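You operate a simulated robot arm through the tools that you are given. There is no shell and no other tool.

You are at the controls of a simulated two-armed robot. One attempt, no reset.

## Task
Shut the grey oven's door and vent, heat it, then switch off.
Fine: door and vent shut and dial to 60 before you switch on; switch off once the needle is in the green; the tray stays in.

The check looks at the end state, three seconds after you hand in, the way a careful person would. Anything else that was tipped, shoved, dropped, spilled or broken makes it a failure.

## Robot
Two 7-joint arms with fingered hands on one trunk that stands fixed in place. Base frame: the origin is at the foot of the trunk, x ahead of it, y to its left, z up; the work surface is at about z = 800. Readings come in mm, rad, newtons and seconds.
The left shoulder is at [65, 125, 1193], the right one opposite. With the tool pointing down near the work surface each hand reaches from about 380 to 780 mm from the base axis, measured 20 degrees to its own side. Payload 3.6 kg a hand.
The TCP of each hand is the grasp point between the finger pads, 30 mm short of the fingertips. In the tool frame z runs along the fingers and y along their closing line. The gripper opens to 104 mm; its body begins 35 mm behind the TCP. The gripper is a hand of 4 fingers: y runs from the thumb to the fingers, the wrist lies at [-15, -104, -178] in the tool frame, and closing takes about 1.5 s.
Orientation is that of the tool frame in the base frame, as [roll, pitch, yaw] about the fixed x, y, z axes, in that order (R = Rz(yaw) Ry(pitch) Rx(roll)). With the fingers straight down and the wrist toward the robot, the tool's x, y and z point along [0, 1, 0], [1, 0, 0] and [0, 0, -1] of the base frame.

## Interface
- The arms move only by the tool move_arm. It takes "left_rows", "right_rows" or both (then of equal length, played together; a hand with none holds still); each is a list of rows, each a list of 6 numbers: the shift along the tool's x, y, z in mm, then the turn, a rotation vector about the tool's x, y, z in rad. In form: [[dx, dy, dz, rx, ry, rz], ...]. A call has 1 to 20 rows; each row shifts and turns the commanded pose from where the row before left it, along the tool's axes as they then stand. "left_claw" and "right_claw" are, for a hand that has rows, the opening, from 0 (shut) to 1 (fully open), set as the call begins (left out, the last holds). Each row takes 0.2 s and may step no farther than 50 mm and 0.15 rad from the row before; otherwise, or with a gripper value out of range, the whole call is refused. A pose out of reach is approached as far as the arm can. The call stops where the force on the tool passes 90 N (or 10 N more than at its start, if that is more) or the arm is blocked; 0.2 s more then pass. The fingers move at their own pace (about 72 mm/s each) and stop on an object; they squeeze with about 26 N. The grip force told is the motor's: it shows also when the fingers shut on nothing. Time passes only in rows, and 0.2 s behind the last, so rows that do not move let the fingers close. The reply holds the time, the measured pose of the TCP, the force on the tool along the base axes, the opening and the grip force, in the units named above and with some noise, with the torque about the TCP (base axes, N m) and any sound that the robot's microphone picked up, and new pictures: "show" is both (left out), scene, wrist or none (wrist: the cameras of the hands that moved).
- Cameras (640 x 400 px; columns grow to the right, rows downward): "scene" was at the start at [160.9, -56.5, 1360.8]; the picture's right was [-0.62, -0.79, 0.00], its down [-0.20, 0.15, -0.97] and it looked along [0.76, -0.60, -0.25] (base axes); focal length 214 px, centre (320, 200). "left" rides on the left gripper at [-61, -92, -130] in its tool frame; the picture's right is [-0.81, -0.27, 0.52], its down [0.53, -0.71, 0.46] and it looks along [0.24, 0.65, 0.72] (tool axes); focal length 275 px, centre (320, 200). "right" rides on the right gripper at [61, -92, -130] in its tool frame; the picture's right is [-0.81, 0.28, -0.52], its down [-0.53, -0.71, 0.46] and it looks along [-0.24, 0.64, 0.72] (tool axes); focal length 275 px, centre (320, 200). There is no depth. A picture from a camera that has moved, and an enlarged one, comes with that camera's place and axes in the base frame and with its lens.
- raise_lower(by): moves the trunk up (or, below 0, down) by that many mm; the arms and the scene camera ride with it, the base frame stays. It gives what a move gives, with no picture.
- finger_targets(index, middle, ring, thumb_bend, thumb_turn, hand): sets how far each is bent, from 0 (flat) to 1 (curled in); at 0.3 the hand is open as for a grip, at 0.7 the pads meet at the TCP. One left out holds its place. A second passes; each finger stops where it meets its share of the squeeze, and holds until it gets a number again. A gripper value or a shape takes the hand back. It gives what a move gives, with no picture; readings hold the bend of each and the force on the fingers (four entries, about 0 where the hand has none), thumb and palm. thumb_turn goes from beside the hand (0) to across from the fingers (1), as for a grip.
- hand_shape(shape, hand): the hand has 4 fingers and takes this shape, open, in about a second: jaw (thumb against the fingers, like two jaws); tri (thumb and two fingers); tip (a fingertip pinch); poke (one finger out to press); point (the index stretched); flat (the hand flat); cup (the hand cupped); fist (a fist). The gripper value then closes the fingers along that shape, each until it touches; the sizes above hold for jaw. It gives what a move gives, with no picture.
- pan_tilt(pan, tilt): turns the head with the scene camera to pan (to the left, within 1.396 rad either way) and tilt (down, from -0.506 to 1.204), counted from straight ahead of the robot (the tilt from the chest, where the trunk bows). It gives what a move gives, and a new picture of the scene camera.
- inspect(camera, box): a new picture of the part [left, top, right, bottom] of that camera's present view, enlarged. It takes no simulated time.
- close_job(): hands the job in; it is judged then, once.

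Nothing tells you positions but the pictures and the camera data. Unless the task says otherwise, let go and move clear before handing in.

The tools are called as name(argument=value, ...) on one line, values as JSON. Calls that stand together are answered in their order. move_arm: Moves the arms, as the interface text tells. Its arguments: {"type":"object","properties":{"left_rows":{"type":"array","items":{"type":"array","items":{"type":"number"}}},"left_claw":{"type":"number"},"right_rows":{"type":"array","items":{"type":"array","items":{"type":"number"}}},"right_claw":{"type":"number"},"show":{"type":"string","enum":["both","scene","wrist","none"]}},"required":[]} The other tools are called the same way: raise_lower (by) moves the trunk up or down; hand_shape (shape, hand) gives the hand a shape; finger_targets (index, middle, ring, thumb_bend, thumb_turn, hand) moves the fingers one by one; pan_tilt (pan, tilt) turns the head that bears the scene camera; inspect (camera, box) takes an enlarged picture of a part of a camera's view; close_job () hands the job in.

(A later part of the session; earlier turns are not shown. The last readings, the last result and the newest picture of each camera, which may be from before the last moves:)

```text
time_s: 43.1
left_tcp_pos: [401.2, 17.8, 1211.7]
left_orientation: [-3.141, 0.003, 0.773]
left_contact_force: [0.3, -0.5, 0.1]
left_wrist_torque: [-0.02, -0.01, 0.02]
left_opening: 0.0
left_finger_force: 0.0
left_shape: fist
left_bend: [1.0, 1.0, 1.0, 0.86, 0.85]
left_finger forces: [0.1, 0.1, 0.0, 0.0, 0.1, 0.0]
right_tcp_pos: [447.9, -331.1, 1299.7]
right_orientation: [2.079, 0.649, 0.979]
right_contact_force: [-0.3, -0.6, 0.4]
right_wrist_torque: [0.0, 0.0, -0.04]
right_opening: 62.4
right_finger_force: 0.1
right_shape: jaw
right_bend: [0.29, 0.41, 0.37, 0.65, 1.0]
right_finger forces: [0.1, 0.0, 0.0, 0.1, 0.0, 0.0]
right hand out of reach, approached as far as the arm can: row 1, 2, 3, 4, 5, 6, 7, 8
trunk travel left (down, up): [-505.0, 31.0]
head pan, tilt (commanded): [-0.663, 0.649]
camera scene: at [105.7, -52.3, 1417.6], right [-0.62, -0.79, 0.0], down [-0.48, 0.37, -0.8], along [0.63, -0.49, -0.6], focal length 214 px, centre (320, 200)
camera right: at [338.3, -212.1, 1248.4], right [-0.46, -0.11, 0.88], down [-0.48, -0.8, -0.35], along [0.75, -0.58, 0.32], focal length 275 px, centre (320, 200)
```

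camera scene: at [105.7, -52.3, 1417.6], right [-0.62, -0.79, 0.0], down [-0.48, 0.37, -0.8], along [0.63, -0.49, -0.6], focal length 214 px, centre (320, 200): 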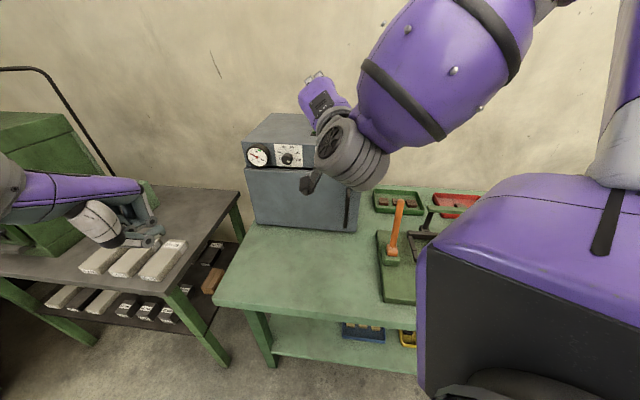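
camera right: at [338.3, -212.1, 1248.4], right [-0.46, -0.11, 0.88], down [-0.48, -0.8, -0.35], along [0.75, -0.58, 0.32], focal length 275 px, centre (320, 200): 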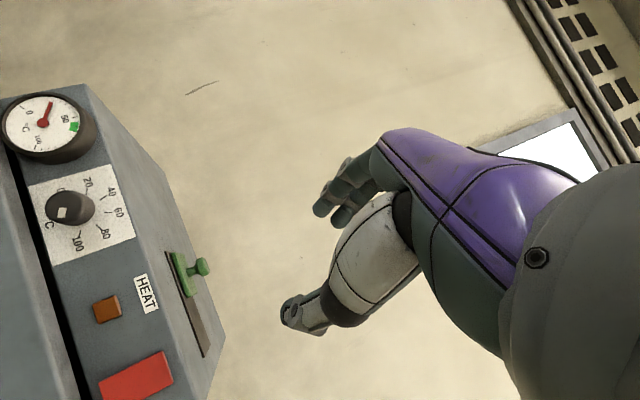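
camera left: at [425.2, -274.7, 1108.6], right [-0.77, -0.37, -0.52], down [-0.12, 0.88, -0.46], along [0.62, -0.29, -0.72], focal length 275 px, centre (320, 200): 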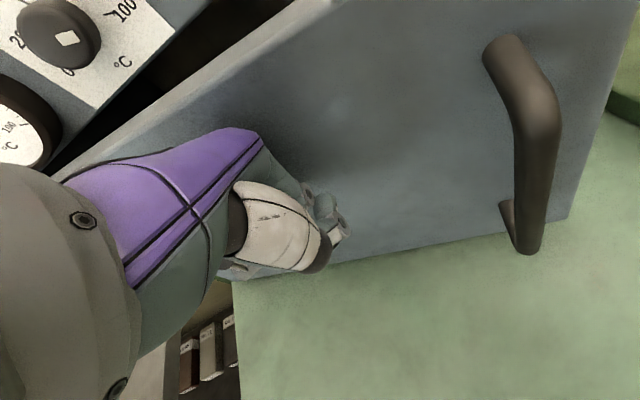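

The arm compromised by pulling back; I want to see the elbow posture before choosing another approach, so I'll pan the head toward the right arm.

pan_tilt(pan=-1.1, tilt=0.3)

```text
time_s: 44.0
left_tcp_pos: [401.8, 18.3, 1211.5]
left_orientation: [3.141, 0.001, 0.772]
left_contact_force: [-0.4, 1.3, 0.8]
left_wrist_torque: [-0.04, -0.03, 0.03]
left_opening: 0.0
left_finger_force: 0.0
left_shape: fist
left_bend: [1.0, 1.0, 1.0, 0.86, 0.85]
left_finger forces: [0.0, 0.0, 0.1, 0.1, 0.0, 0.0]
right_tcp_pos: [447.2, -331.9, 1298.9]
right_orientation: [2.078, 0.647, 0.978]
right_contact_force: [0.9, 0.1, -0.6]
right_wrist_torque: [0.02, 0.02, 0.0]
right_opening: 62.0
right_finger_force: 0.1
right_shape: jaw
right_bend: [0.29, 0.41, 0.37, 0.65, 1.0]
right_finger forces: [0.1, 0.0, 0.0, 0.1, 0.0, 0.1]
trunk travel left (down, up): [-505.0, 31.0]
head pan, tilt (commanded): [-1.1, 0.3]
camera scene: at [79.9, -82.2, 1449.4], right [-0.89, -0.45, 0.0], down [-0.13, 0.26, -0.96], along [0.43, -0.85, -0.3], focal length 214 px, centre (320, 200)
```

scene: 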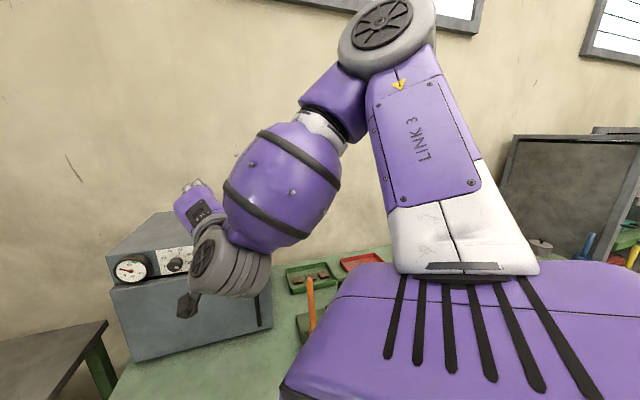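

The elbow is high above the shoulder with the forearm sloping down, so a flat hand is awkward; a hand rolled sideways (thumb right, fingers left) pitched 45° down should suit the dial. I'll rotate to that orientation in place, clear of the oven.

move_arm(right_rows=[[0, 0, 0, 0.0079, 0.0515, -0.1146], [0, 0, 0, 0.0079, 0.0515, -0.1146], [0, 0, 0, 0.0079, 0.0515, -0.1146], [0, 0, 0, 0.0079, 0.0515, -0.1146], [0, 0, 0, 0.0079, 0.0515, -0.1146], [0, 0, 0, 0.0079, 0.0515, -0.1146], [0, 0, 0, 0.0079, 0.0515, -0.1146], [0, 0, 0, 0.0079, 0.0515, -0.1146]], show="scene")

```text
time_s: 45.8
left_tcp_pos: [402.1, 17.9, 1211.5]
left_orientation: [3.141, 0.002, 0.773]
left_contact_force: [-0.1, 0.1, 0.3]
left_wrist_torque: [0.01, 0.04, 0.01]
left_opening: 0.0
left_finger_force: 0.0
left_shape: fist
left_bend: [1.0, 1.0, 1.0, 0.86, 0.85]
left_finger forces: [0.1, 0.0, 0.1, 0.1, 0.1, 0.0]
right_tcp_pos: [446.4, -330.1, 1290.0]
right_orientation: [3.134, 0.79, 2.347]
right_contact_force: [0.1, -0.8, 0.3]
right_wrist_torque: [0.0, 0.04, 0.01]
right_opening: 62.4
right_finger_force: 0.0
right_shape: jaw
right_bend: [0.29, 0.41, 0.37, 0.65, 1.0]
right_finger forces: [0.1, 0.1, 0.1, 0.1, 0.0, 0.0]
right hand out of reach, approached as far as the arm can: row 1, 8
trunk travel left (down, up): [-505.0, 31.0]
head pan, tilt (commanded): [-1.1, 0.3]
camera scene: at [80.8, -81.9, 1449.3], right [-0.89, -0.45, 0.0], down [-0.14, 0.26, -0.96], along [0.43, -0.85, -0.3], focal length 214 px, centre (320, 200)
```

scene: 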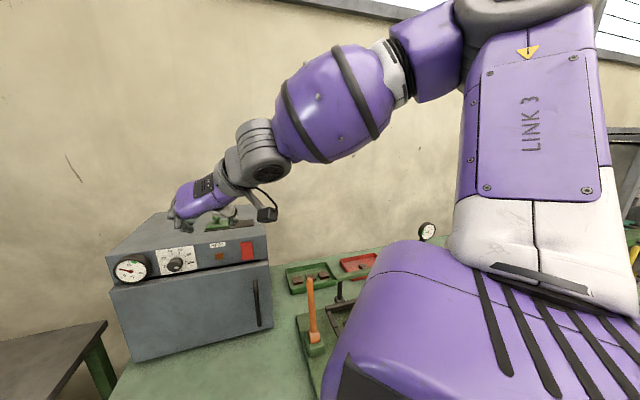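

That worked well – the hand is now palm-down, thumb to the right, pitched 45°, with a much more comfortable arm. I'll move it to about 120 mm in front of the dial.

move_arm(right_rows=[[9.4, 26.9, 30.3, 0, 0, 0], [9.4, 26.9, 30.3, 0, 0, 0], [9.4, 26.9, 30.3, 0, 0, 0], [9.4, 26.9, 30.3, 0, 0, 0], [9.4, 26.9, 30.3, 0, 0, 0]], show="both")

```text
time_s: 47.0
left_tcp_pos: [401.8, 18.4, 1212.5]
left_orientation: [3.141, 0.002, 0.774]
left_contact_force: [-0.8, -0.2, -0.5]
left_wrist_torque: [-0.01, 0.03, -0.01]
left_opening: 0.0
left_finger_force: 0.1
left_shape: fist
left_bend: [1.0, 1.0, 1.0, 0.86, 0.85]
left_finger forces: [0.0, 0.2, 0.0, 0.0, 0.2, 0.0]
right_tcp_pos: [594.1, -284.8, 1148.6]
right_orientation: [3.139, 0.784, 2.355]
right_contact_force: [-0.2, 0.3, 0.1]
right_wrist_torque: [-0.01, 0.03, -0.01]
right_opening: 62.2
right_finger_force: 0.0
right_shape: jaw
right_bend: [0.29, 0.41, 0.37, 0.65, 1.0]
right_finger forces: [0.1, 0.0, 0.0, 0.0, 0.0, 0.0]
trunk travel left (down, up): [-505.0, 31.0]
head pan, tilt (commanded): [-1.1, 0.3]
camera scene: at [80.9, -82.0, 1449.3], right [-0.89, -0.45, 0.0], down [-0.14, 0.26, -0.96], along [0.43, -0.85, -0.3], focal length 214 px, centre (320, 200)
camera right: at [434.1, -255.9, 1196.4], right [0.34, 0.05, 0.94], down [-0.01, -1.0, 0.05], along [0.94, -0.03, -0.34], focal length 275 px, centre (320, 200)
```

scene: 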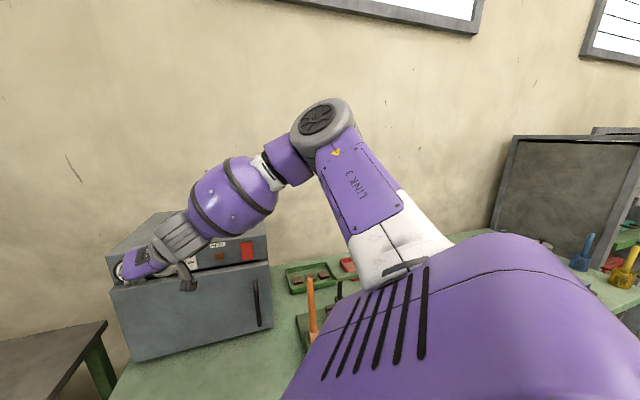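
right: 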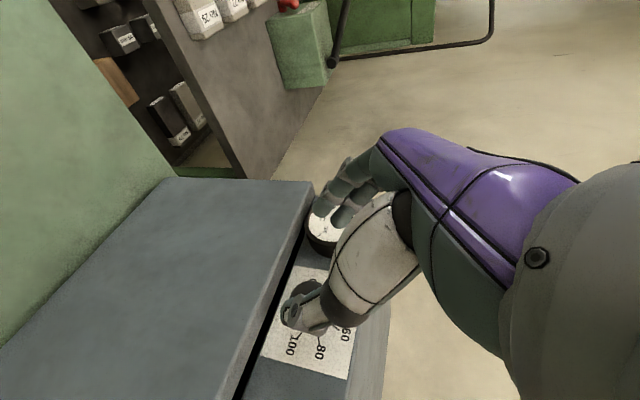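

The arm posture is good now. I'll reduce the downward pitch toward ~20° and check.

move_arm(right_rows=[[0, 0, 0, 0, -0.14, 0], [0, 0, 0, 0, -0.14, 0], [0, 0, 0, 0, -0.14, 0]], show="wrist")

pan_tilt(pan=-0.663, tilt=0.45)

```text
time_s: 47.8
left_tcp_pos: [400.7, 18.6, 1211.4]
left_orientation: [-3.141, 0.002, 0.773]
left_contact_force: [0.4, 0.1, 0.2]
left_wrist_torque: [-0.01, -0.02, -0.03]
left_opening: 0.0
left_finger_force: 0.1
left_shape: fist
left_bend: [1.0, 1.0, 1.0, 0.86, 0.85]
left_finger forces: [0.0, 0.0, 0.0, 0.1, 0.0, 0.0]
right_tcp_pos: [592.9, -286.3, 1148.7]
right_orientation: [3.137, 1.066, 2.352]
right_contact_force: [0.4, -0.9, 0.6]
right_wrist_torque: [0.01, -0.01, 0.01]
right_opening: 62.2
right_finger_force: 0.1
right_shape: jaw
right_bend: [0.29, 0.41, 0.37, 0.65, 1.0]
right_finger forces: [0.0, 0.1, 0.0, 0.1, 0.0, 0.1]
right hand out of reach, approached as far as the arm can: row 3
trunk travel left (down, up): [-505.0, 31.0]
head pan, tilt (commanded): [-1.1, 0.3]
camera right: at [427.0, -250.1, 1158.0], right [0.15, 0.24, 0.96], down [-0.04, -0.97, 0.25], along [0.99, -0.08, -0.13], focal length 275 px, centre (320, 200)
```

right: 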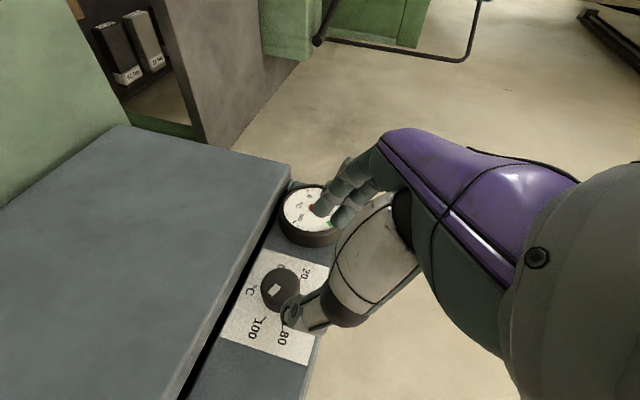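

```text
time_s: 48.7
left_tcp_pos: [400.5, 19.2, 1212.2]
left_orientation: [3.141, 0.001, 0.772]
left_contact_force: [-0.8, -0.3, -0.2]
left_wrist_torque: [-0.03, 0.0, 0.01]
left_opening: 0.2
left_finger_force: 0.0
left_shape: fist
left_bend: [1.0, 1.0, 1.0, 0.86, 0.85]
left_finger forces: [0.0, 0.0, 0.0, 0.1, 0.0, 0.0]
right_tcp_pos: [591.9, -286.0, 1149.3]
right_orientation: [3.139, 1.065, 2.353]
right_contact_force: [-0.9, 0.2, 0.4]
right_wrist_torque: [-0.03, 0.0, -0.02]
right_opening: 62.6
right_finger_force: 0.0
right_shape: jaw
right_bend: [0.29, 0.41, 0.37, 0.65, 1.0]
right_finger forces: [0.0, 0.0, 0.1, 0.0, 0.0, 0.1]
trunk travel left (down, up): [-505.0, 31.0]
head pan, tilt (commanded): [-0.663, 0.45]
camera scene: at [109.6, -55.6, 1435.5], right [-0.62, -0.79, 0.0], down [-0.34, 0.27, -0.9], along [0.71, -0.55, -0.43], focal length 214 px, centre (320, 200)
```

scene: 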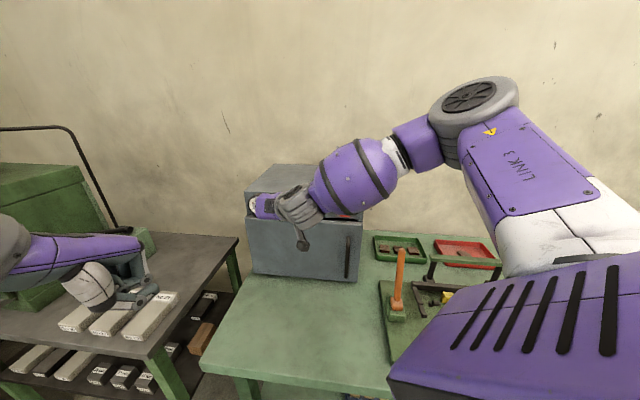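

The hand is pitched about 29° down now. I'll zoom the wrist camera to refine the knob's position.

inspect(camera="right", box=[200, 160, 400, 380])

inspect(camera="scene", box=[230, 150, 380, 290])

```text
1.82 times, centred on (300, 270) of right
camera zoom: at [427.0, -250.5, 1158.0], right [0.15, 0.24, 0.96], down [-0.04, -0.97, 0.24], along [0.99, -0.08, -0.14], focal length 500 px, centre (356, 73)
```

zoom: 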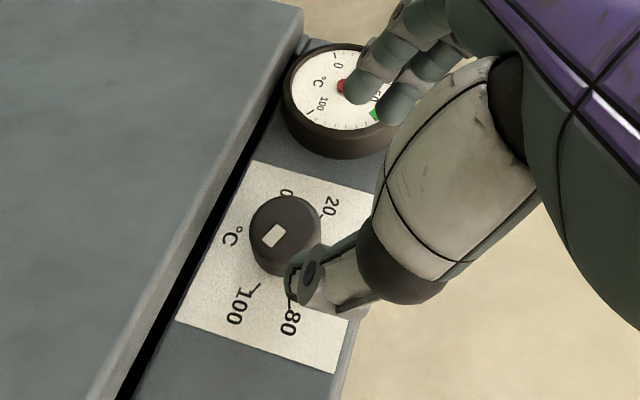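

```text
2.86 times, centred on (305, 220) of scene
camera zoom: at [109.6, -55.6, 1435.5], right [-0.62, -0.79, 0.0], down [-0.34, 0.27, -0.9], along [0.71, -0.55, -0.43], focal length 613 px, centre (363, 143)
```

zoom: 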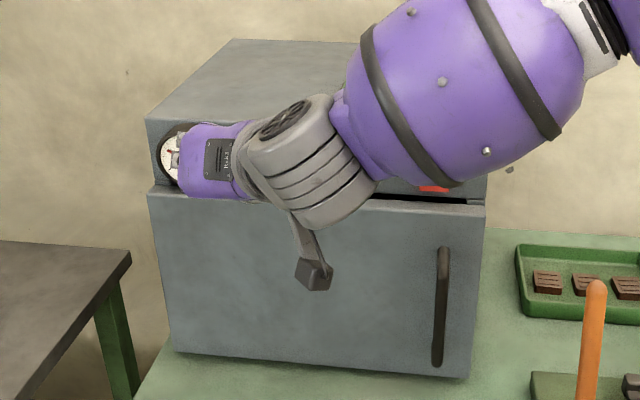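

I take the knob axis at about (680,-374,1106), knob ~38 mm wide and ~32 mm deep. Before gripping I'll pre-rotate the hand clockwise about the dial axis (~32°) so I have room to turn counter-clockwise.

move_arm(right_rows=[[0, 0, 0, -0.0677, 0, 0.1224], [0, 0, 0, -0.0677, 0, 0.1224], [0, 0, 0, -0.0677, 0, 0.1224], [0, 0, 0, -0.0677, 0, 0.1224]], show="both")

```text
time_s: 49.7
left_tcp_pos: [401.1, 17.3, 1213.1]
left_orientation: [3.141, 0.002, 0.773]
left_contact_force: [0.0, -0.3, 0.2]
left_wrist_torque: [0.01, -0.02, -0.02]
left_opening: 0.0
left_finger_force: 0.0
left_shape: fist
left_bend: [1.0, 1.0, 1.0, 0.86, 0.85]
left_finger forces: [0.0, 0.0, 0.1, 0.0, 0.0, 0.0]
right_tcp_pos: [594.6, -286.0, 1149.4]
right_orientation: [3.135, 1.066, 2.35]
right_contact_force: [-0.3, 0.2, 1.0]
right_wrist_torque: [-0.04, 0.01, -0.02]
right_opening: 62.3
right_finger_force: 0.1
right_shape: jaw
right_bend: [0.29, 0.41, 0.37, 0.65, 1.0]
right_finger forces: [0.1, 0.0, 0.1, 0.0, 0.1, 0.0]
right hand out of reach, approached as far as the arm can: row 1, 2, 3, 4
trunk travel left (down, up): [-505.0, 31.0]
head pan, tilt (commanded): [-0.663, 0.45]
camera scene: at [109.7, -55.6, 1435.5], right [-0.62, -0.79, 0.0], down [-0.34, 0.27, -0.9], along [0.71, -0.55, -0.44], focal length 214 px, centre (320, 200)
camera right: at [427.0, -250.5, 1157.9], right [0.15, 0.24, 0.96], down [-0.04, -0.97, 0.24], along [0.99, -0.08, -0.14], focal length 275 px, centre (320, 200)
```

scene: 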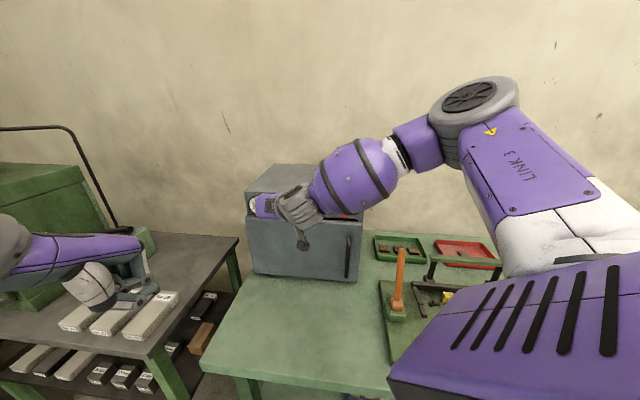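
right: 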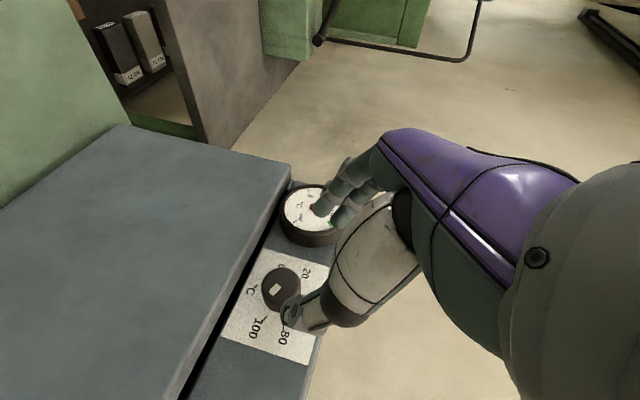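

Clockwise is at a joint limit, but counter-clockwise should be free. I'll test the counter-clockwise range in free space here.

move_arm(right_rows=[[0, 0, 0, 0.0677, 0, -0.1224], [0, 0, 0, 0.0677, 0, -0.1224], [0, 0, 0, 0.0677, 0, -0.1224], [0, 0, 0, 0.0677, 0, -0.1224], [0, 0, 0, 0.0677, 0, -0.1224], [0, 0, 0, 0.0677, 0, -0.1224], [0, 0, 0, 0.0677, 0, -0.1224], [0, 0, 0, 0.0677, 0, -0.1224], [0, 0, 0, 0.0677, 0, -0.1224], [0, 0, 0, 0.0677, 0, -0.1224], [0, 0, 0, 0.0677, 0, -0.1224], [0, 0, 0, 0.0677, 0, -0.1224]], show="both")

```text
time_s: 52.3
left_tcp_pos: [402.0, 18.0, 1211.2]
left_orientation: [3.141, 0.002, 0.772]
left_contact_force: [-0.6, 0.4, 0.0]
left_wrist_torque: [0.0, 0.01, -0.02]
left_opening: 0.1
left_finger_force: 0.0
left_shape: fist
left_bend: [1.0, 1.0, 1.0, 0.86, 0.85]
left_finger forces: [0.0, 0.0, 0.1, 0.1, 0.1, 0.0]
right_tcp_pos: [242.8, -341.2, 1010.4]
right_orientation: [-1.515, -0.077, -2.866]
right_contact_force: [0.1, 1.3, -0.1]
right_wrist_torque: [0.03, -0.01, 0.0]
right_opening: 62.2
right_finger_force: 0.2
right_shape: jaw
right_bend: [0.29, 0.41, 0.37, 0.65, 1.0]
right_finger forces: [0.0, 0.0, 0.1, 0.1, 0.1, 0.1]
right hand out of reach, approached as far as the arm can: row 4, 5, 6, 7, 8, 9, 10, 11, 12
trunk travel left (down, up): [-505.0, 31.0]
head pan, tilt (commanded): [-0.663, 0.45]
camera scene: at [109.4, -55.4, 1435.6], right [-0.62, -0.79, 0.0], down [-0.34, 0.27, -0.9], along [0.71, -0.55, -0.43], focal length 214 px, centre (320, 200)
camera right: at [154.2, -226.5, 1098.6], right [0.62, 0.7, -0.37], down [0.68, -0.24, 0.69], along [0.39, -0.68, -0.62], focal length 275 px, centre (320, 200)
```

scene: 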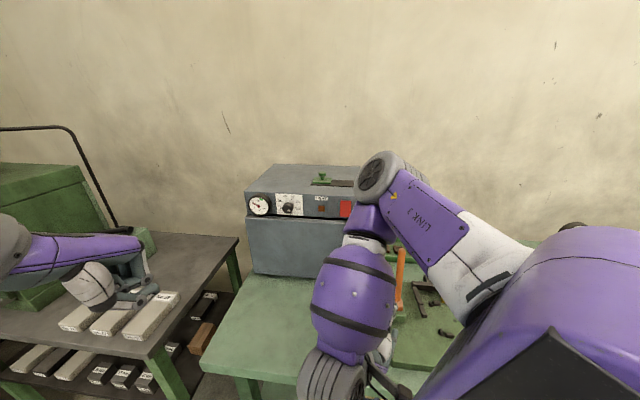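
right: 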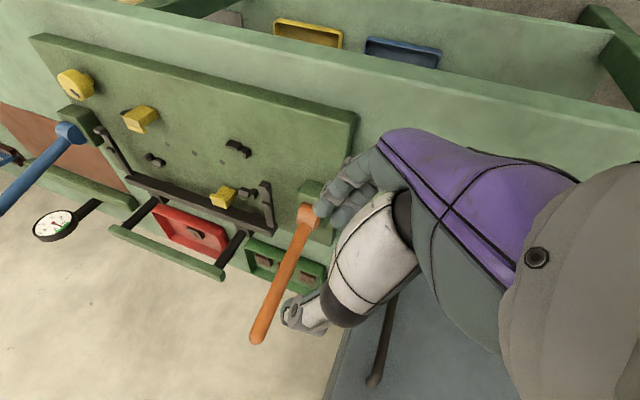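

The solver sacrificed position beyond its limit and swung the hand to my near right, but nothing was touched. I'll recover carefully with short moves: first straight up.

move_arm(right_rows=[[0, -35, 0, 0, 0, 0], [0, -35, 0, 0, 0, 0], [0, -35, 0, 0, 0, 0], [0, -35, 0, 0, 0, 0]], show="both")

```text
time_s: 53.3
left_tcp_pos: [401.9, 17.6, 1211.4]
left_orientation: [3.141, 0.002, 0.77]
left_contact_force: [0.3, 0.6, 1.3]
left_wrist_torque: [0.0, 0.0, 0.02]
left_opening: 0.2
left_finger_force: 0.1
left_shape: fist
left_bend: [1.0, 1.0, 1.0, 0.86, 0.85]
left_finger forces: [0.1, 0.0, 0.1, 0.0, 0.0, 0.0]
right_tcp_pos: [238.8, -338.0, 1035.5]
right_orientation: [-1.516, -0.088, -2.871]
right_contact_force: [-0.7, 0.0, -0.4]
right_wrist_torque: [0.02, 0.0, 0.01]
right_opening: 62.5
right_finger_force: 0.0
right_shape: jaw
right_bend: [0.29, 0.41, 0.37, 0.65, 1.0]
right_finger forces: [0.0, 0.0, 0.2, 0.1, 0.1, 0.0]
right hand out of reach, approached as far as the arm can: row 1, 2, 3, 4
trunk travel left (down, up): [-505.0, 31.0]
head pan, tilt (commanded): [-0.663, 0.45]
camera scene: at [109.8, -55.6, 1435.5], right [-0.62, -0.79, 0.0], down [-0.34, 0.27, -0.9], along [0.71, -0.55, -0.44], focal length 214 px, centre (320, 200)
camera right: at [151.2, -223.5, 1123.2], right [0.62, 0.69, -0.37], down [0.69, -0.24, 0.69], along [0.39, -0.68, -0.62], focal length 275 px, centre (320, 200)
```

scene: 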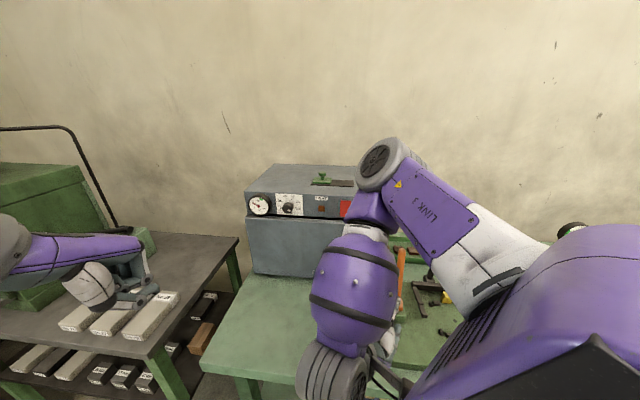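
right: 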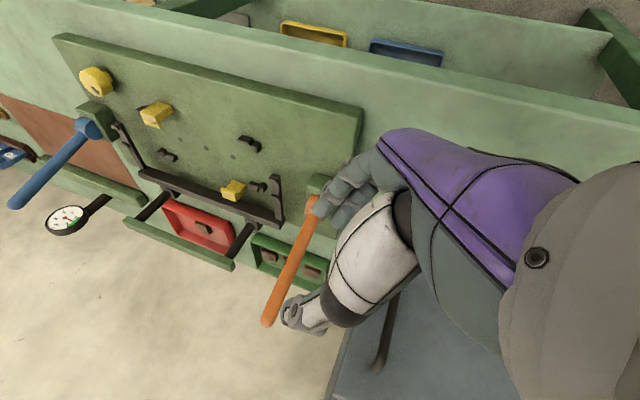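

Position is still pinned by the odd orientation, so I'll unwind the rotation while moving outward and up, a few rows at a time.

move_arm(right_rows=[[-17.8, -26.9, 6.2, -0.0847, 0.0175, 0.1112], [-20, -24, 9, -0.0847, 0.0175, 0.1112], [-22, -21, 11, -0.0847, 0.0175, 0.1112]], show="scene")

```text
time_s: 54.1
left_tcp_pos: [400.8, 19.2, 1212.7]
left_orientation: [-3.141, -0.001, 0.774]
left_contact_force: [0.2, -0.2, 1.1]
left_wrist_torque: [0.0, 0.01, -0.02]
left_opening: 0.1
left_finger_force: 0.2
left_shape: fist
left_bend: [1.0, 1.0, 1.0, 0.86, 0.85]
left_finger forces: [0.0, 0.0, 0.1, 0.0, 0.1, 0.1]
right_tcp_pos: [307.8, -335.0, 1067.9]
right_orientation: [-1.779, 0.247, -2.944]
right_contact_force: [-0.3, -0.3, 0.1]
right_wrist_torque: [-0.04, 0.01, 0.02]
right_opening: 62.3
right_finger_force: 0.1
right_shape: jaw
right_bend: [0.29, 0.41, 0.37, 0.65, 1.0]
right_finger forces: [0.1, 0.1, 0.0, 0.1, 0.0, 0.0]
right hand out of reach, approached as far as the arm can: row 1, 2, 3
trunk travel left (down, up): [-505.0, 31.0]
head pan, tilt (commanded): [-0.663, 0.45]
camera scene: at [108.8, -55.5, 1435.6], right [-0.62, -0.79, 0.0], down [-0.34, 0.27, -0.9], along [0.71, -0.55, -0.43], focal length 214 px, centre (320, 200)
```

scene: 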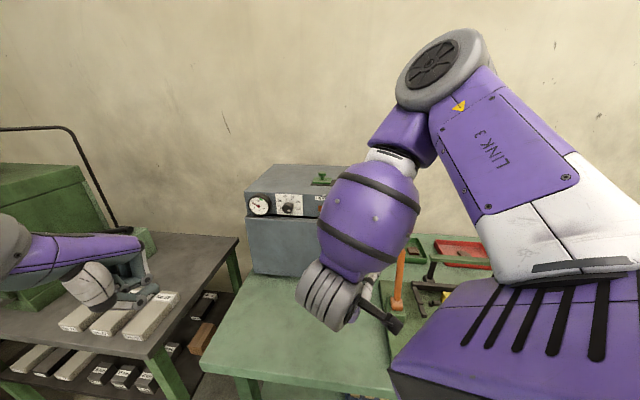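

Recovering well – the hand is coming back outward. I'll continue unwinding.

move_arm(right_rows=[[-28, -28, -2, -0.0847, 0.0175, 0.1112], [-29, -25, -2, -0.0847, 0.0175, 0.1112], [-30, -22, -2, -0.0847, 0.0175, 0.1112]], show="scene")

```text
time_s: 54.9
left_tcp_pos: [401.1, 19.2, 1211.5]
left_orientation: [-3.141, 0.0, 0.775]
left_contact_force: [-0.5, 0.6, 0.1]
left_wrist_torque: [-0.01, 0.0, 0.03]
left_opening: 0.2
left_finger_force: 0.2
left_shape: fist
left_bend: [1.0, 1.0, 1.0, 0.86, 0.85]
left_finger forces: [0.0, 0.0, 0.1, 0.0, 0.0, 0.1]
right_tcp_pos: [353.2, -331.0, 1131.9]
right_orientation: [-2.108, 0.534, -3.126]
right_contact_force: [0.0, -1.1, -0.2]
right_wrist_torque: [-0.02, 0.01, 0.01]
right_opening: 62.3
right_finger_force: 0.1
right_shape: jaw
right_bend: [0.29, 0.41, 0.37, 0.65, 1.0]
right_finger forces: [0.1, 0.0, 0.1, 0.1, 0.0, 0.0]
right hand out of reach, approached as far as the arm can: row 1, 2, 3
trunk travel left (down, up): [-505.0, 31.0]
head pan, tilt (commanded): [-0.663, 0.45]
camera scene: at [108.9, -55.6, 1435.6], right [-0.62, -0.79, 0.0], down [-0.34, 0.27, -0.9], along [0.71, -0.55, -0.43], focal length 214 px, centre (320, 200)
```

scene: 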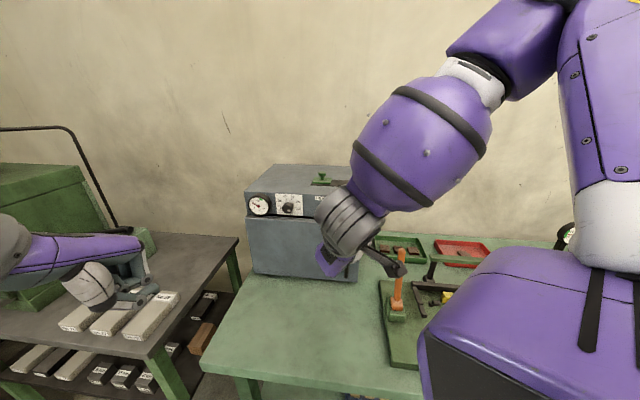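

move_arm(right_rows=[[-30, -15, -9, -0.0837, 0.0179, 0.1115], [-32, -12, -10, -0.0837, 0.0179, 0.1115], [-32, -10, -12, -0.0837, 0.0179, 0.1115]], show="scene")

```text
time_s: 55.7
left_tcp_pos: [399.8, 18.2, 1212.0]
left_orientation: [3.14, -0.002, 0.772]
left_contact_force: [-1.1, 0.8, -1.3]
left_wrist_torque: [-0.01, -0.01, 0.02]
left_opening: 0.0
left_finger_force: 0.1
left_shape: fist
left_bend: [1.0, 1.0, 1.0, 0.86, 0.85]
left_finger forces: [0.0, 0.0, 0.1, 0.1, 0.0, 0.0]
right_tcp_pos: [398.7, -323.8, 1203.2]
right_orientation: [-2.564, 0.74, 2.82]
right_contact_force: [0.9, -0.8, 0.2]
right_wrist_torque: [0.04, 0.02, 0.01]
right_opening: 62.1
right_finger_force: 0.0
right_shape: jaw
right_bend: [0.29, 0.41, 0.37, 0.65, 1.0]
right_finger forces: [0.0, 0.1, 0.1, 0.1, 0.1, 0.0]
right hand out of reach, approached as far as the arm can: row 1, 2, 3
trunk travel left (down, up): [-505.0, 31.0]
head pan, tilt (commanded): [-0.663, 0.45]
camera scene: at [109.0, -55.7, 1435.6], right [-0.62, -0.79, 0.0], down [-0.34, 0.27, -0.9], along [0.71, -0.55, -0.43], focal length 214 px, centre (320, 200)
```

scene: 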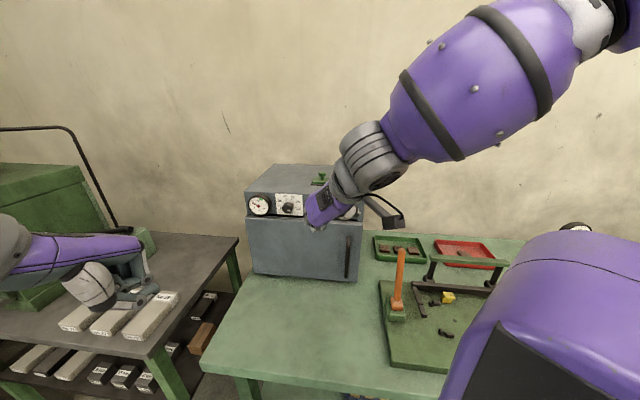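

move_arm(right_rows=[[-20, 25, -1, -0.084, 0.0175, 0.111], [-20, 25, -1, -0.084, 0.0175, 0.111], [-20, 25, -1, -0.084, 0.0175, 0.111]], show="scene")

```text
time_s: 56.5
left_tcp_pos: [401.2, 16.7, 1211.6]
left_orientation: [-3.141, 0.002, 0.773]
left_contact_force: [0.1, 0.1, 0.0]
left_wrist_torque: [0.0, 0.03, 0.02]
left_opening: 0.0
left_finger_force: 0.2
left_shape: fist
left_bend: [1.0, 1.0, 1.0, 0.86, 0.85]
left_finger forces: [0.0, 0.0, 0.0, 0.0, 0.0, 0.0]
right_tcp_pos: [484.1, -290.3, 1224.8]
right_orientation: [-3.137, 0.78, 2.36]
right_contact_force: [-0.4, 0.1, 1.1]
right_wrist_torque: [-0.01, -0.01, 0.02]
right_opening: 62.4
right_finger_force: 0.0
right_shape: jaw
right_bend: [0.29, 0.41, 0.37, 0.65, 1.0]
right_finger forces: [0.0, 0.0, 0.1, 0.0, 0.0, 0.1]
trunk travel left (down, up): [-505.0, 31.0]
head pan, tilt (commanded): [-0.663, 0.45]
camera scene: at [110.5, -56.1, 1435.4], right [-0.62, -0.79, 0.0], down [-0.34, 0.27, -0.9], along [0.71, -0.55, -0.44], focal length 214 px, centre (320, 200)
```

scene: 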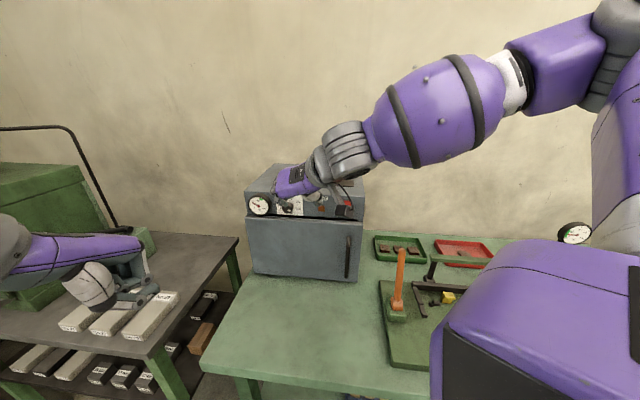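

Recovered: the hand is again palm-down at 45° pitch. I'll go back in front of the dial and test a modest counter-clockwise turn (within reach) there.

move_arm(right_rows=[[1.8, 26.3, 38.1, 0, 0, 0], [1.8, 26.3, 38.1, 0, 0, 0], [1.8, 26.3, 38.1, 0, 0, 0]], show="none")

move_arm(right_rows=[[0, 0, 0, 0.099, 0, -0.099], [0, 0, 0, 0.099, 0, -0.099], [0, 0, 0, 0.099, 0, -0.099]], show="none")

```text
time_s: 57.3
left_tcp_pos: [401.6, 19.2, 1211.0]
left_orientation: [-3.139, 0.001, 0.772]
left_contact_force: [0.4, 0.6, -1.1]
left_wrist_torque: [0.01, 0.03, 0.0]
left_opening: 0.2
left_finger_force: 0.1
left_shape: fist
left_bend: [1.0, 1.0, 1.0, 0.86, 0.85]
left_finger forces: [0.0, 0.1, 0.0, 0.0, 0.0, 0.1]
right_tcp_pos: [593.9, -288.1, 1138.0]
right_orientation: [-3.129, 0.78, 2.365]
right_contact_force: [0.5, 0.1, -0.3]
right_wrist_torque: [-0.03, 0.01, 0.0]
right_opening: 62.2
right_finger_force: 0.1
right_shape: jaw
right_bend: [0.29, 0.41, 0.37, 0.65, 1.0]
right_finger forces: [0.0, 0.0, 0.0, 0.0, 0.1, 0.0]
trunk travel left (down, up): [-505.0, 31.0]
head pan, tilt (commanded): [-0.663, 0.45]
```

```text
time_s: 58.1
left_tcp_pos: [399.6, 19.7, 1212.6]
left_orientation: [3.142, 0.002, 0.774]
left_contact_force: [-0.1, -0.2, -0.9]
left_wrist_torque: [-0.01, 0.01, -0.04]
left_opening: 0.1
left_finger_force: 0.0
left_shape: fist
left_bend: [1.0, 1.0, 1.0, 0.86, 0.85]
left_finger forces: [0.1, 0.0, 0.0, 0.0, 0.0, 0.0]
right_tcp_pos: [564.6, -282.5, 1118.9]
right_orientation: [-2.577, 0.71, 2.741]
right_contact_force: [-0.3, -0.3, -0.5]
right_wrist_torque: [0.01, -0.04, 0.01]
right_opening: 62.2
right_finger_force: 0.0
right_shape: jaw
right_bend: [0.29, 0.41, 0.37, 0.65, 1.0]
right_finger forces: [0.1, 0.0, 0.1, 0.0, 0.0, 0.1]
right hand out of reach, approached as far as the arm can: row 3
trunk travel left (down, up): [-505.0, 31.0]
head pan, tilt (commanded): [-0.663, 0.45]
```

At 45° pitch the counter-clockwise range is small; at ~30° pitch it was about 24° per grip, so I'll plan several short grips. Returning to the ~31° pitch pose 120 mm in front of the dial.

move_arm(right_rows=[[-6, 3.7, 3.2, -0.0659, -0.056, 0.0814], [-6, 3.7, 3.2, -0.0659, -0.056, 0.0814], [-6, 3.7, 3.2, -0.0659, -0.056, 0.0814], [-6, 3.7, 3.2, -0.0659, -0.056, 0.0814]], show="both")

```text
time_s: 59.1
left_tcp_pos: [400.1, 19.1, 1211.4]
left_orientation: [3.141, 0.002, 0.773]
left_contact_force: [0.2, -0.3, 0.1]
left_wrist_torque: [0.02, 0.0, 0.0]
left_opening: 0.0
left_finger_force: 0.0
left_shape: fist
left_bend: [1.0, 1.0, 1.0, 0.86, 0.85]
left_finger forces: [0.0, 0.0, 0.0, 0.0, 0.0, 0.0]
right_tcp_pos: [593.5, -288.7, 1124.0]
right_orientation: [-3.13, 1.009, 2.372]
right_contact_force: [-0.5, -0.4, 0.0]
right_wrist_torque: [0.02, 0.02, 0.0]
right_opening: 62.1
right_finger_force: 0.0
right_shape: jaw
right_bend: [0.29, 0.41, 0.37, 0.65, 1.0]
right_finger forces: [0.0, 0.1, 0.0, 0.0, 0.0, 0.0]
trunk travel left (down, up): [-505.0, 31.0]
head pan, tilt (commanded): [-0.663, 0.45]
camera scene: at [109.8, -56.3, 1435.4], right [-0.62, -0.79, 0.0], down [-0.34, 0.27, -0.9], along [0.71, -0.55, -0.44], focal length 214 px, centre (320, 200)
camera right: at [428.4, -255.1, 1141.8], right [0.19, 0.2, 0.96], down [-0.03, -0.98, 0.21], along [0.98, -0.07, -0.18], focal length 275 px, centre (320, 200)
```

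scene: 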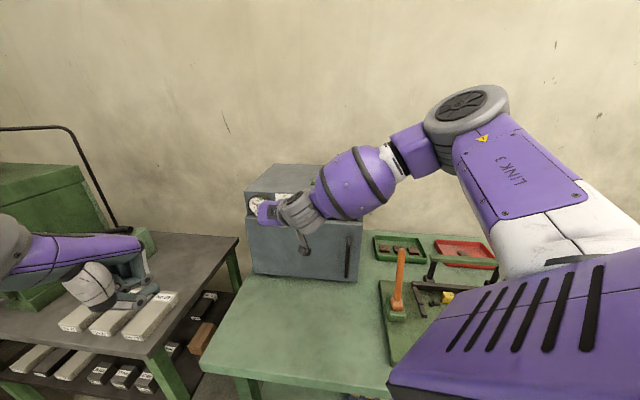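
right: 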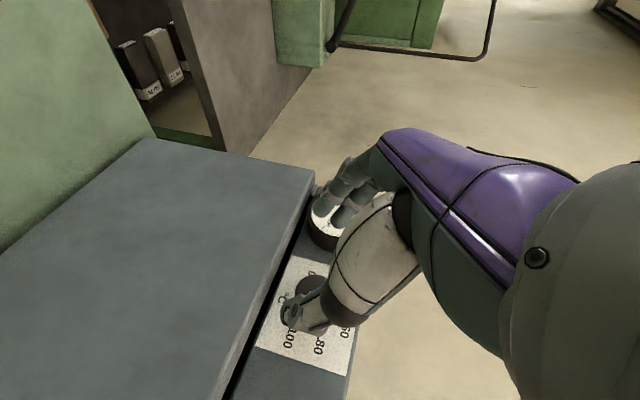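

Now I'll approach to about 75 mm from the panel and check alignment around the knob.

move_arm(right_rows=[[-6.5, 0.5, 23.4, 0, 0, 0], [-6.5, 0.5, 23.4, 0, 0, 0]], show="wrist")

inspect(camera="right", box=[220, 130, 420, 330])

inspect(camera="scene", box=[240, 160, 340, 250])

```text
time_s: 59.7
left_tcp_pos: [400.6, 18.1, 1212.1]
left_orientation: [-3.141, 0.001, 0.771]
left_contact_force: [0.3, -0.4, -0.2]
left_wrist_torque: [-0.01, 0.02, 0.0]
left_opening: 0.2
left_finger_force: 0.1
left_shape: fist
left_bend: [1.0, 1.0, 1.0, 0.86, 0.85]
left_finger forces: [0.1, 0.0, 0.0, 0.0, 0.1, 0.0]
right_tcp_pos: [629.5, -321.5, 1110.2]
right_orientation: [-3.126, 1.008, 2.375]
right_contact_force: [0.3, 0.4, 0.5]
right_wrist_torque: [0.02, -0.02, 0.01]
right_opening: 62.2
right_finger_force: 0.0
right_shape: jaw
right_bend: [0.29, 0.41, 0.37, 0.65, 1.0]
right_finger forces: [0.0, 0.0, 0.1, 0.0, 0.1, 0.0]
trunk travel left (down, up): [-505.0, 31.0]
head pan, tilt (commanded): [-0.663, 0.45]
camera right: at [462.6, -287.1, 1127.4], right [0.2, 0.21, 0.96], down [-0.02, -0.98, 0.21], along [0.98, -0.07, -0.19], focal length 275 px, centre (320, 200)
```

right: 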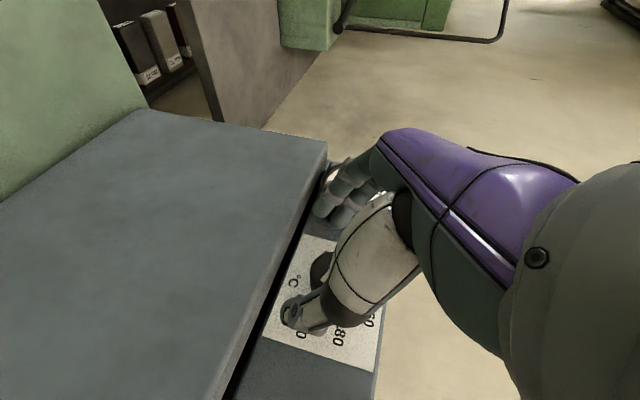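

```text
2.00 times, centred on (320, 230) of right
camera zoom: at [462.6, -287.1, 1127.4], right [0.2, 0.21, 0.96], down [-0.02, -0.98, 0.21], along [0.98, -0.07, -0.19], focal length 551 px, centre (320, 140)
```

zoom: 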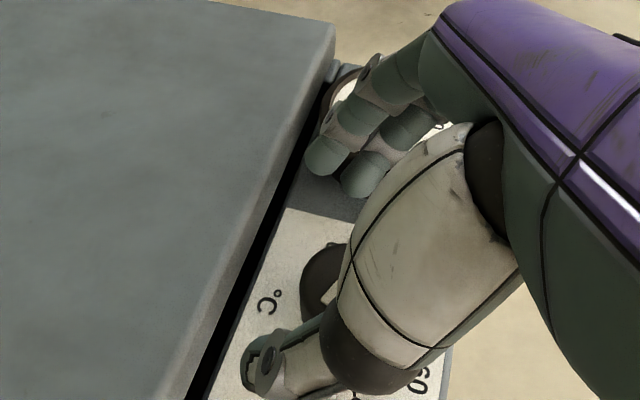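

```text
4.44 times, centred on (290, 205) of scene
camera zoom: at [110.0, -55.6, 1435.4], right [-0.62, -0.79, 0.0], down [-0.34, 0.27, -0.9], along [0.71, -0.55, -0.44], focal length 953 px, centre (453, 178)
```

zoom: 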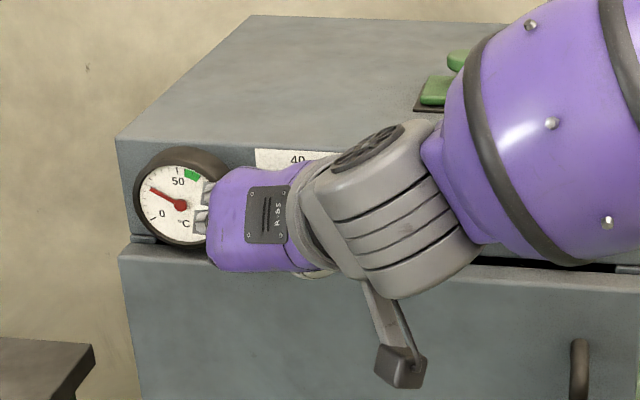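

The knob sits between thumb and fingers. I'll move in so the pads straddle it, keeping the tips off the panel.

move_arm(right_rows=[[-12.3, 1, 11.4, 0, 0, 0], [-12.3, 1, 11.4, 0, 0, 0]], show="wrist")

inspect(camera="right", box=[220, 130, 420, 330])

```text
time_s: 60.3
left_tcp_pos: [399.1, 20.9, 1211.8]
left_orientation: [3.141, 0.003, 0.773]
left_contact_force: [-0.1, 0.3, 0.1]
left_wrist_torque: [0.0, -0.03, 0.02]
left_opening: 0.0
left_finger_force: 0.1
left_shape: fist
left_bend: [1.0, 1.0, 1.0, 0.86, 0.85]
left_finger forces: [0.0, 0.1, 0.1, 0.0, 0.0, 0.0]
right_tcp_pos: [650.0, -338.7, 1119.0]
right_orientation: [-3.12, 1.005, 2.386]
right_contact_force: [-12.2, 9.3, -0.9]
right_wrist_torque: [-0.11, -0.09, 0.59]
right_opening: 61.4
right_finger_force: 0.2
right_shape: jaw
right_bend: [0.29, 0.42, 0.37, 0.65, 1.0]
right_finger forces: [0.0, 2.5, 15.0, 0.0, 0.1, 0.0]
trunk travel left (down, up): [-505.0, 31.0]
head pan, tilt (commanded): [-0.663, 0.45]
camera right: at [483.4, -305.6, 1137.2], right [0.2, 0.21, 0.96], down [-0.02, -0.98, 0.21], along [0.98, -0.06, -0.19], focal length 275 px, centre (320, 200)
```

right: 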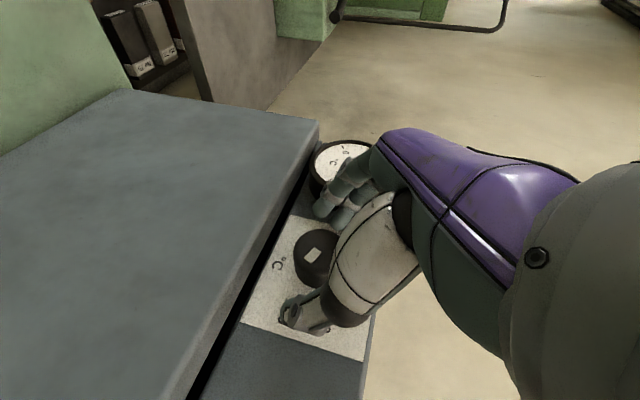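

```text
2.00 times, centred on (320, 230) of right
camera zoom: at [483.4, -305.6, 1137.2], right [0.2, 0.21, 0.96], down [-0.02, -0.98, 0.21], along [0.98, -0.06, -0.19], focal length 551 px, centre (320, 140)
```

zoom: 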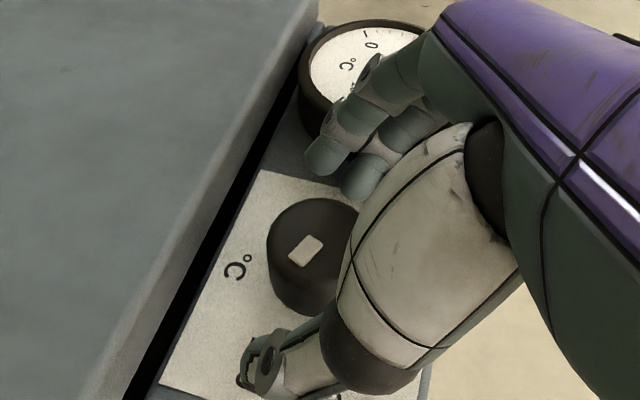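

The upper (ring) finger touched the panel lightly (15 N), so the three-finger layout is too wide here. I'll back off 50 mm and switch to the thumb-and-two-fingers shape.

move_arm(right_rows=[[13.4, 0, -21.1, 0, 0, 0], [13.4, 0, -21.1, 0, 0, 0]], show="none")

hand_shape(hand="right", shape="tri")

move_arm(right_rows=[[0, 0, 0, 0, 0, 0], [0, 0, 0, 0, 0, 0], [0, 0, 0, 0, 0, 0], [0, 0, 0, 0, 0, 0]], right_claw=0.6, show="wrist")

inspect(camera="right", box=[220, 130, 420, 330])

```text
time_s: 60.9
left_tcp_pos: [400.9, 18.1, 1212.9]
left_orientation: [3.142, 0.003, 0.77]
left_contact_force: [0.0, -0.1, -0.7]
left_wrist_torque: [0.0, -0.03, 0.03]
left_opening: 0.1
left_finger_force: 0.1
left_shape: fist
left_bend: [1.0, 1.0, 1.0, 0.86, 0.85]
left_finger forces: [0.1, 0.0, 0.0, 0.0, 0.1, 0.0]
right_tcp_pos: [617.1, -307.3, 1120.6]
right_orientation: [-3.125, 1.009, 2.374]
right_contact_force: [-0.7, 0.1, 1.3]
right_wrist_torque: [0.01, -0.03, 0.02]
right_opening: 62.1
right_finger_force: 0.1
right_shape: jaw
right_bend: [0.29, 0.41, 0.37, 0.65, 1.0]
right_finger forces: [0.0, 0.1, 0.1, 0.1, 0.0, 0.0]
trunk travel left (down, up): [-505.0, 31.0]
head pan, tilt (commanded): [-0.663, 0.45]
```

```text
time_s: 61.8
left_tcp_pos: [400.3, 18.0, 1212.0]
left_orientation: [3.141, 0.001, 0.773]
left_contact_force: [0.6, 0.0, 1.3]
left_wrist_torque: [-0.01, 0.03, -0.04]
left_opening: 0.1
left_finger_force: 0.1
left_shape: fist
left_bend: [1.0, 1.0, 1.0, 0.86, 0.85]
left_finger forces: [0.0, 0.0, 0.1, 0.1, 0.1, 0.0]
right_tcp_pos: [617.3, -306.9, 1119.4]
right_orientation: [-3.126, 1.008, 2.373]
right_contact_force: [-1.2, -0.1, 0.2]
right_wrist_torque: [0.03, 0.0, 0.0]
right_opening: 103.8
right_finger_force: 0.1
right_shape: tri
right_bend: [0.3, 0.3, 0.99, 0.3, 0.98]
right_finger forces: [0.1, 0.0, 0.1, 0.0, 0.1, 0.0]
trunk travel left (down, up): [-505.0, 31.0]
head pan, tilt (commanded): [-0.663, 0.45]
```

```text
time_s: 62.8
left_tcp_pos: [401.1, 19.6, 1211.5]
left_orientation: [3.141, 0.0, 0.773]
left_contact_force: [-0.8, 0.6, -0.2]
left_wrist_torque: [0.01, 0.01, 0.01]
left_opening: 0.0
left_finger_force: 0.0
left_shape: fist
left_bend: [1.0, 1.0, 1.0, 0.86, 0.85]
left_finger forces: [0.1, 0.0, 0.1, 0.0, 0.0, 0.0]
right_tcp_pos: [617.0, -307.1, 1118.9]
right_orientation: [-3.124, 1.01, 2.375]
right_contact_force: [-0.8, 0.3, 0.1]
right_wrist_torque: [0.0, -0.02, 0.03]
right_opening: 62.7
right_finger_force: 0.1
right_shape: tri
right_bend: [0.74, 0.4, 0.99, 0.64, 1.0]
right_finger forces: [0.1, 0.0, 0.1, 0.0, 0.1, 0.0]
trunk travel left (down, up): [-505.0, 31.0]
head pan, tilt (commanded): [-0.663, 0.45]
camera right: at [451.2, -272.9, 1137.3], right [0.2, 0.21, 0.96], down [-0.02, -0.98, 0.21], along [0.98, -0.07, -0.19], focal length 275 px, centre (320, 200)
```

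right: 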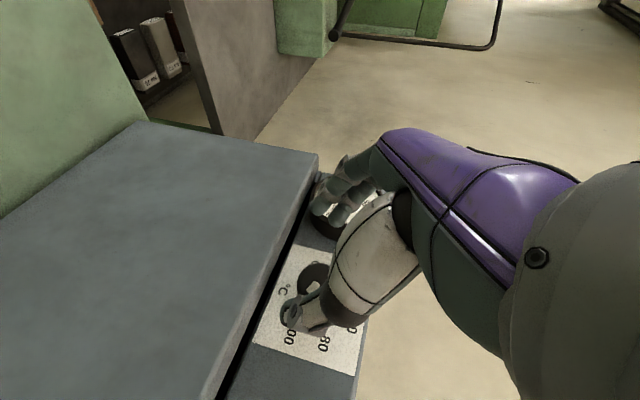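

```text
2.00 times, centred on (320, 230) of right
camera zoom: at [451.2, -272.9, 1137.3], right [0.2, 0.21, 0.96], down [-0.02, -0.98, 0.21], along [0.98, -0.07, -0.19], focal length 551 px, centre (320, 140)
```

zoom: 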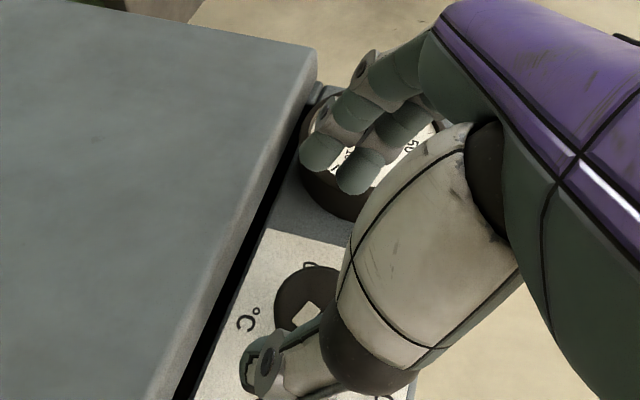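

The ring finger is now folded. I'll approach again to straddle the knob with thumb and finger(s).

move_arm(right_rows=[[-9.5, 0, 15, 0, 0, 0], [-9.5, 0, 15, 0, 0, 0], [-5.4, 0, 8.4, 0, 0, 0]], show="wrist")

inspect(camera="right", box=[220, 130, 420, 330])

```text
time_s: 63.6
left_tcp_pos: [400.9, 18.8, 1211.9]
left_orientation: [-3.14, 0.003, 0.774]
left_contact_force: [-0.3, 0.4, -0.6]
left_wrist_torque: [0.0, 0.04, 0.04]
left_opening: 0.1
left_finger_force: 0.1
left_shape: fist
left_bend: [1.0, 1.0, 1.0, 0.86, 0.85]
left_finger forces: [0.0, 0.1, 0.0, 0.0, 0.0, 0.0]
right_tcp_pos: [648.2, -340.1, 1119.4]
right_orientation: [-3.125, 1.009, 2.375]
right_contact_force: [-1.2, 0.1, 1.2]
right_wrist_torque: [0.02, -0.01, 0.05]
right_opening: 62.6
right_finger_force: 0.0
right_shape: tri
right_bend: [0.74, 0.41, 0.99, 0.64, 1.0]
right_finger forces: [0.0, 0.8, 0.1, 0.0, 0.1, 0.0]
trunk travel left (down, up): [-505.0, 31.0]
head pan, tilt (commanded): [-0.663, 0.45]
camera right: at [483.3, -305.4, 1137.7], right [0.2, 0.21, 0.96], down [-0.02, -0.98, 0.21], along [0.98, -0.07, -0.19], focal length 275 px, centre (320, 200)
```

right: 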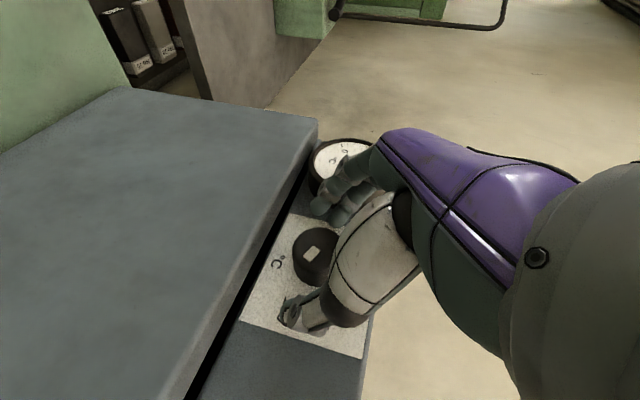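

```text
2.00 times, centred on (320, 230) of right
camera zoom: at [483.3, -305.4, 1137.7], right [0.2, 0.21, 0.96], down [-0.02, -0.98, 0.21], along [0.98, -0.07, -0.19], focal length 551 px, centre (320, 140)
```

zoom: 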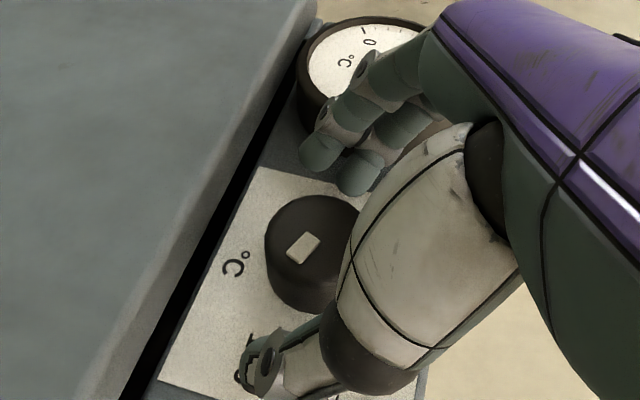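

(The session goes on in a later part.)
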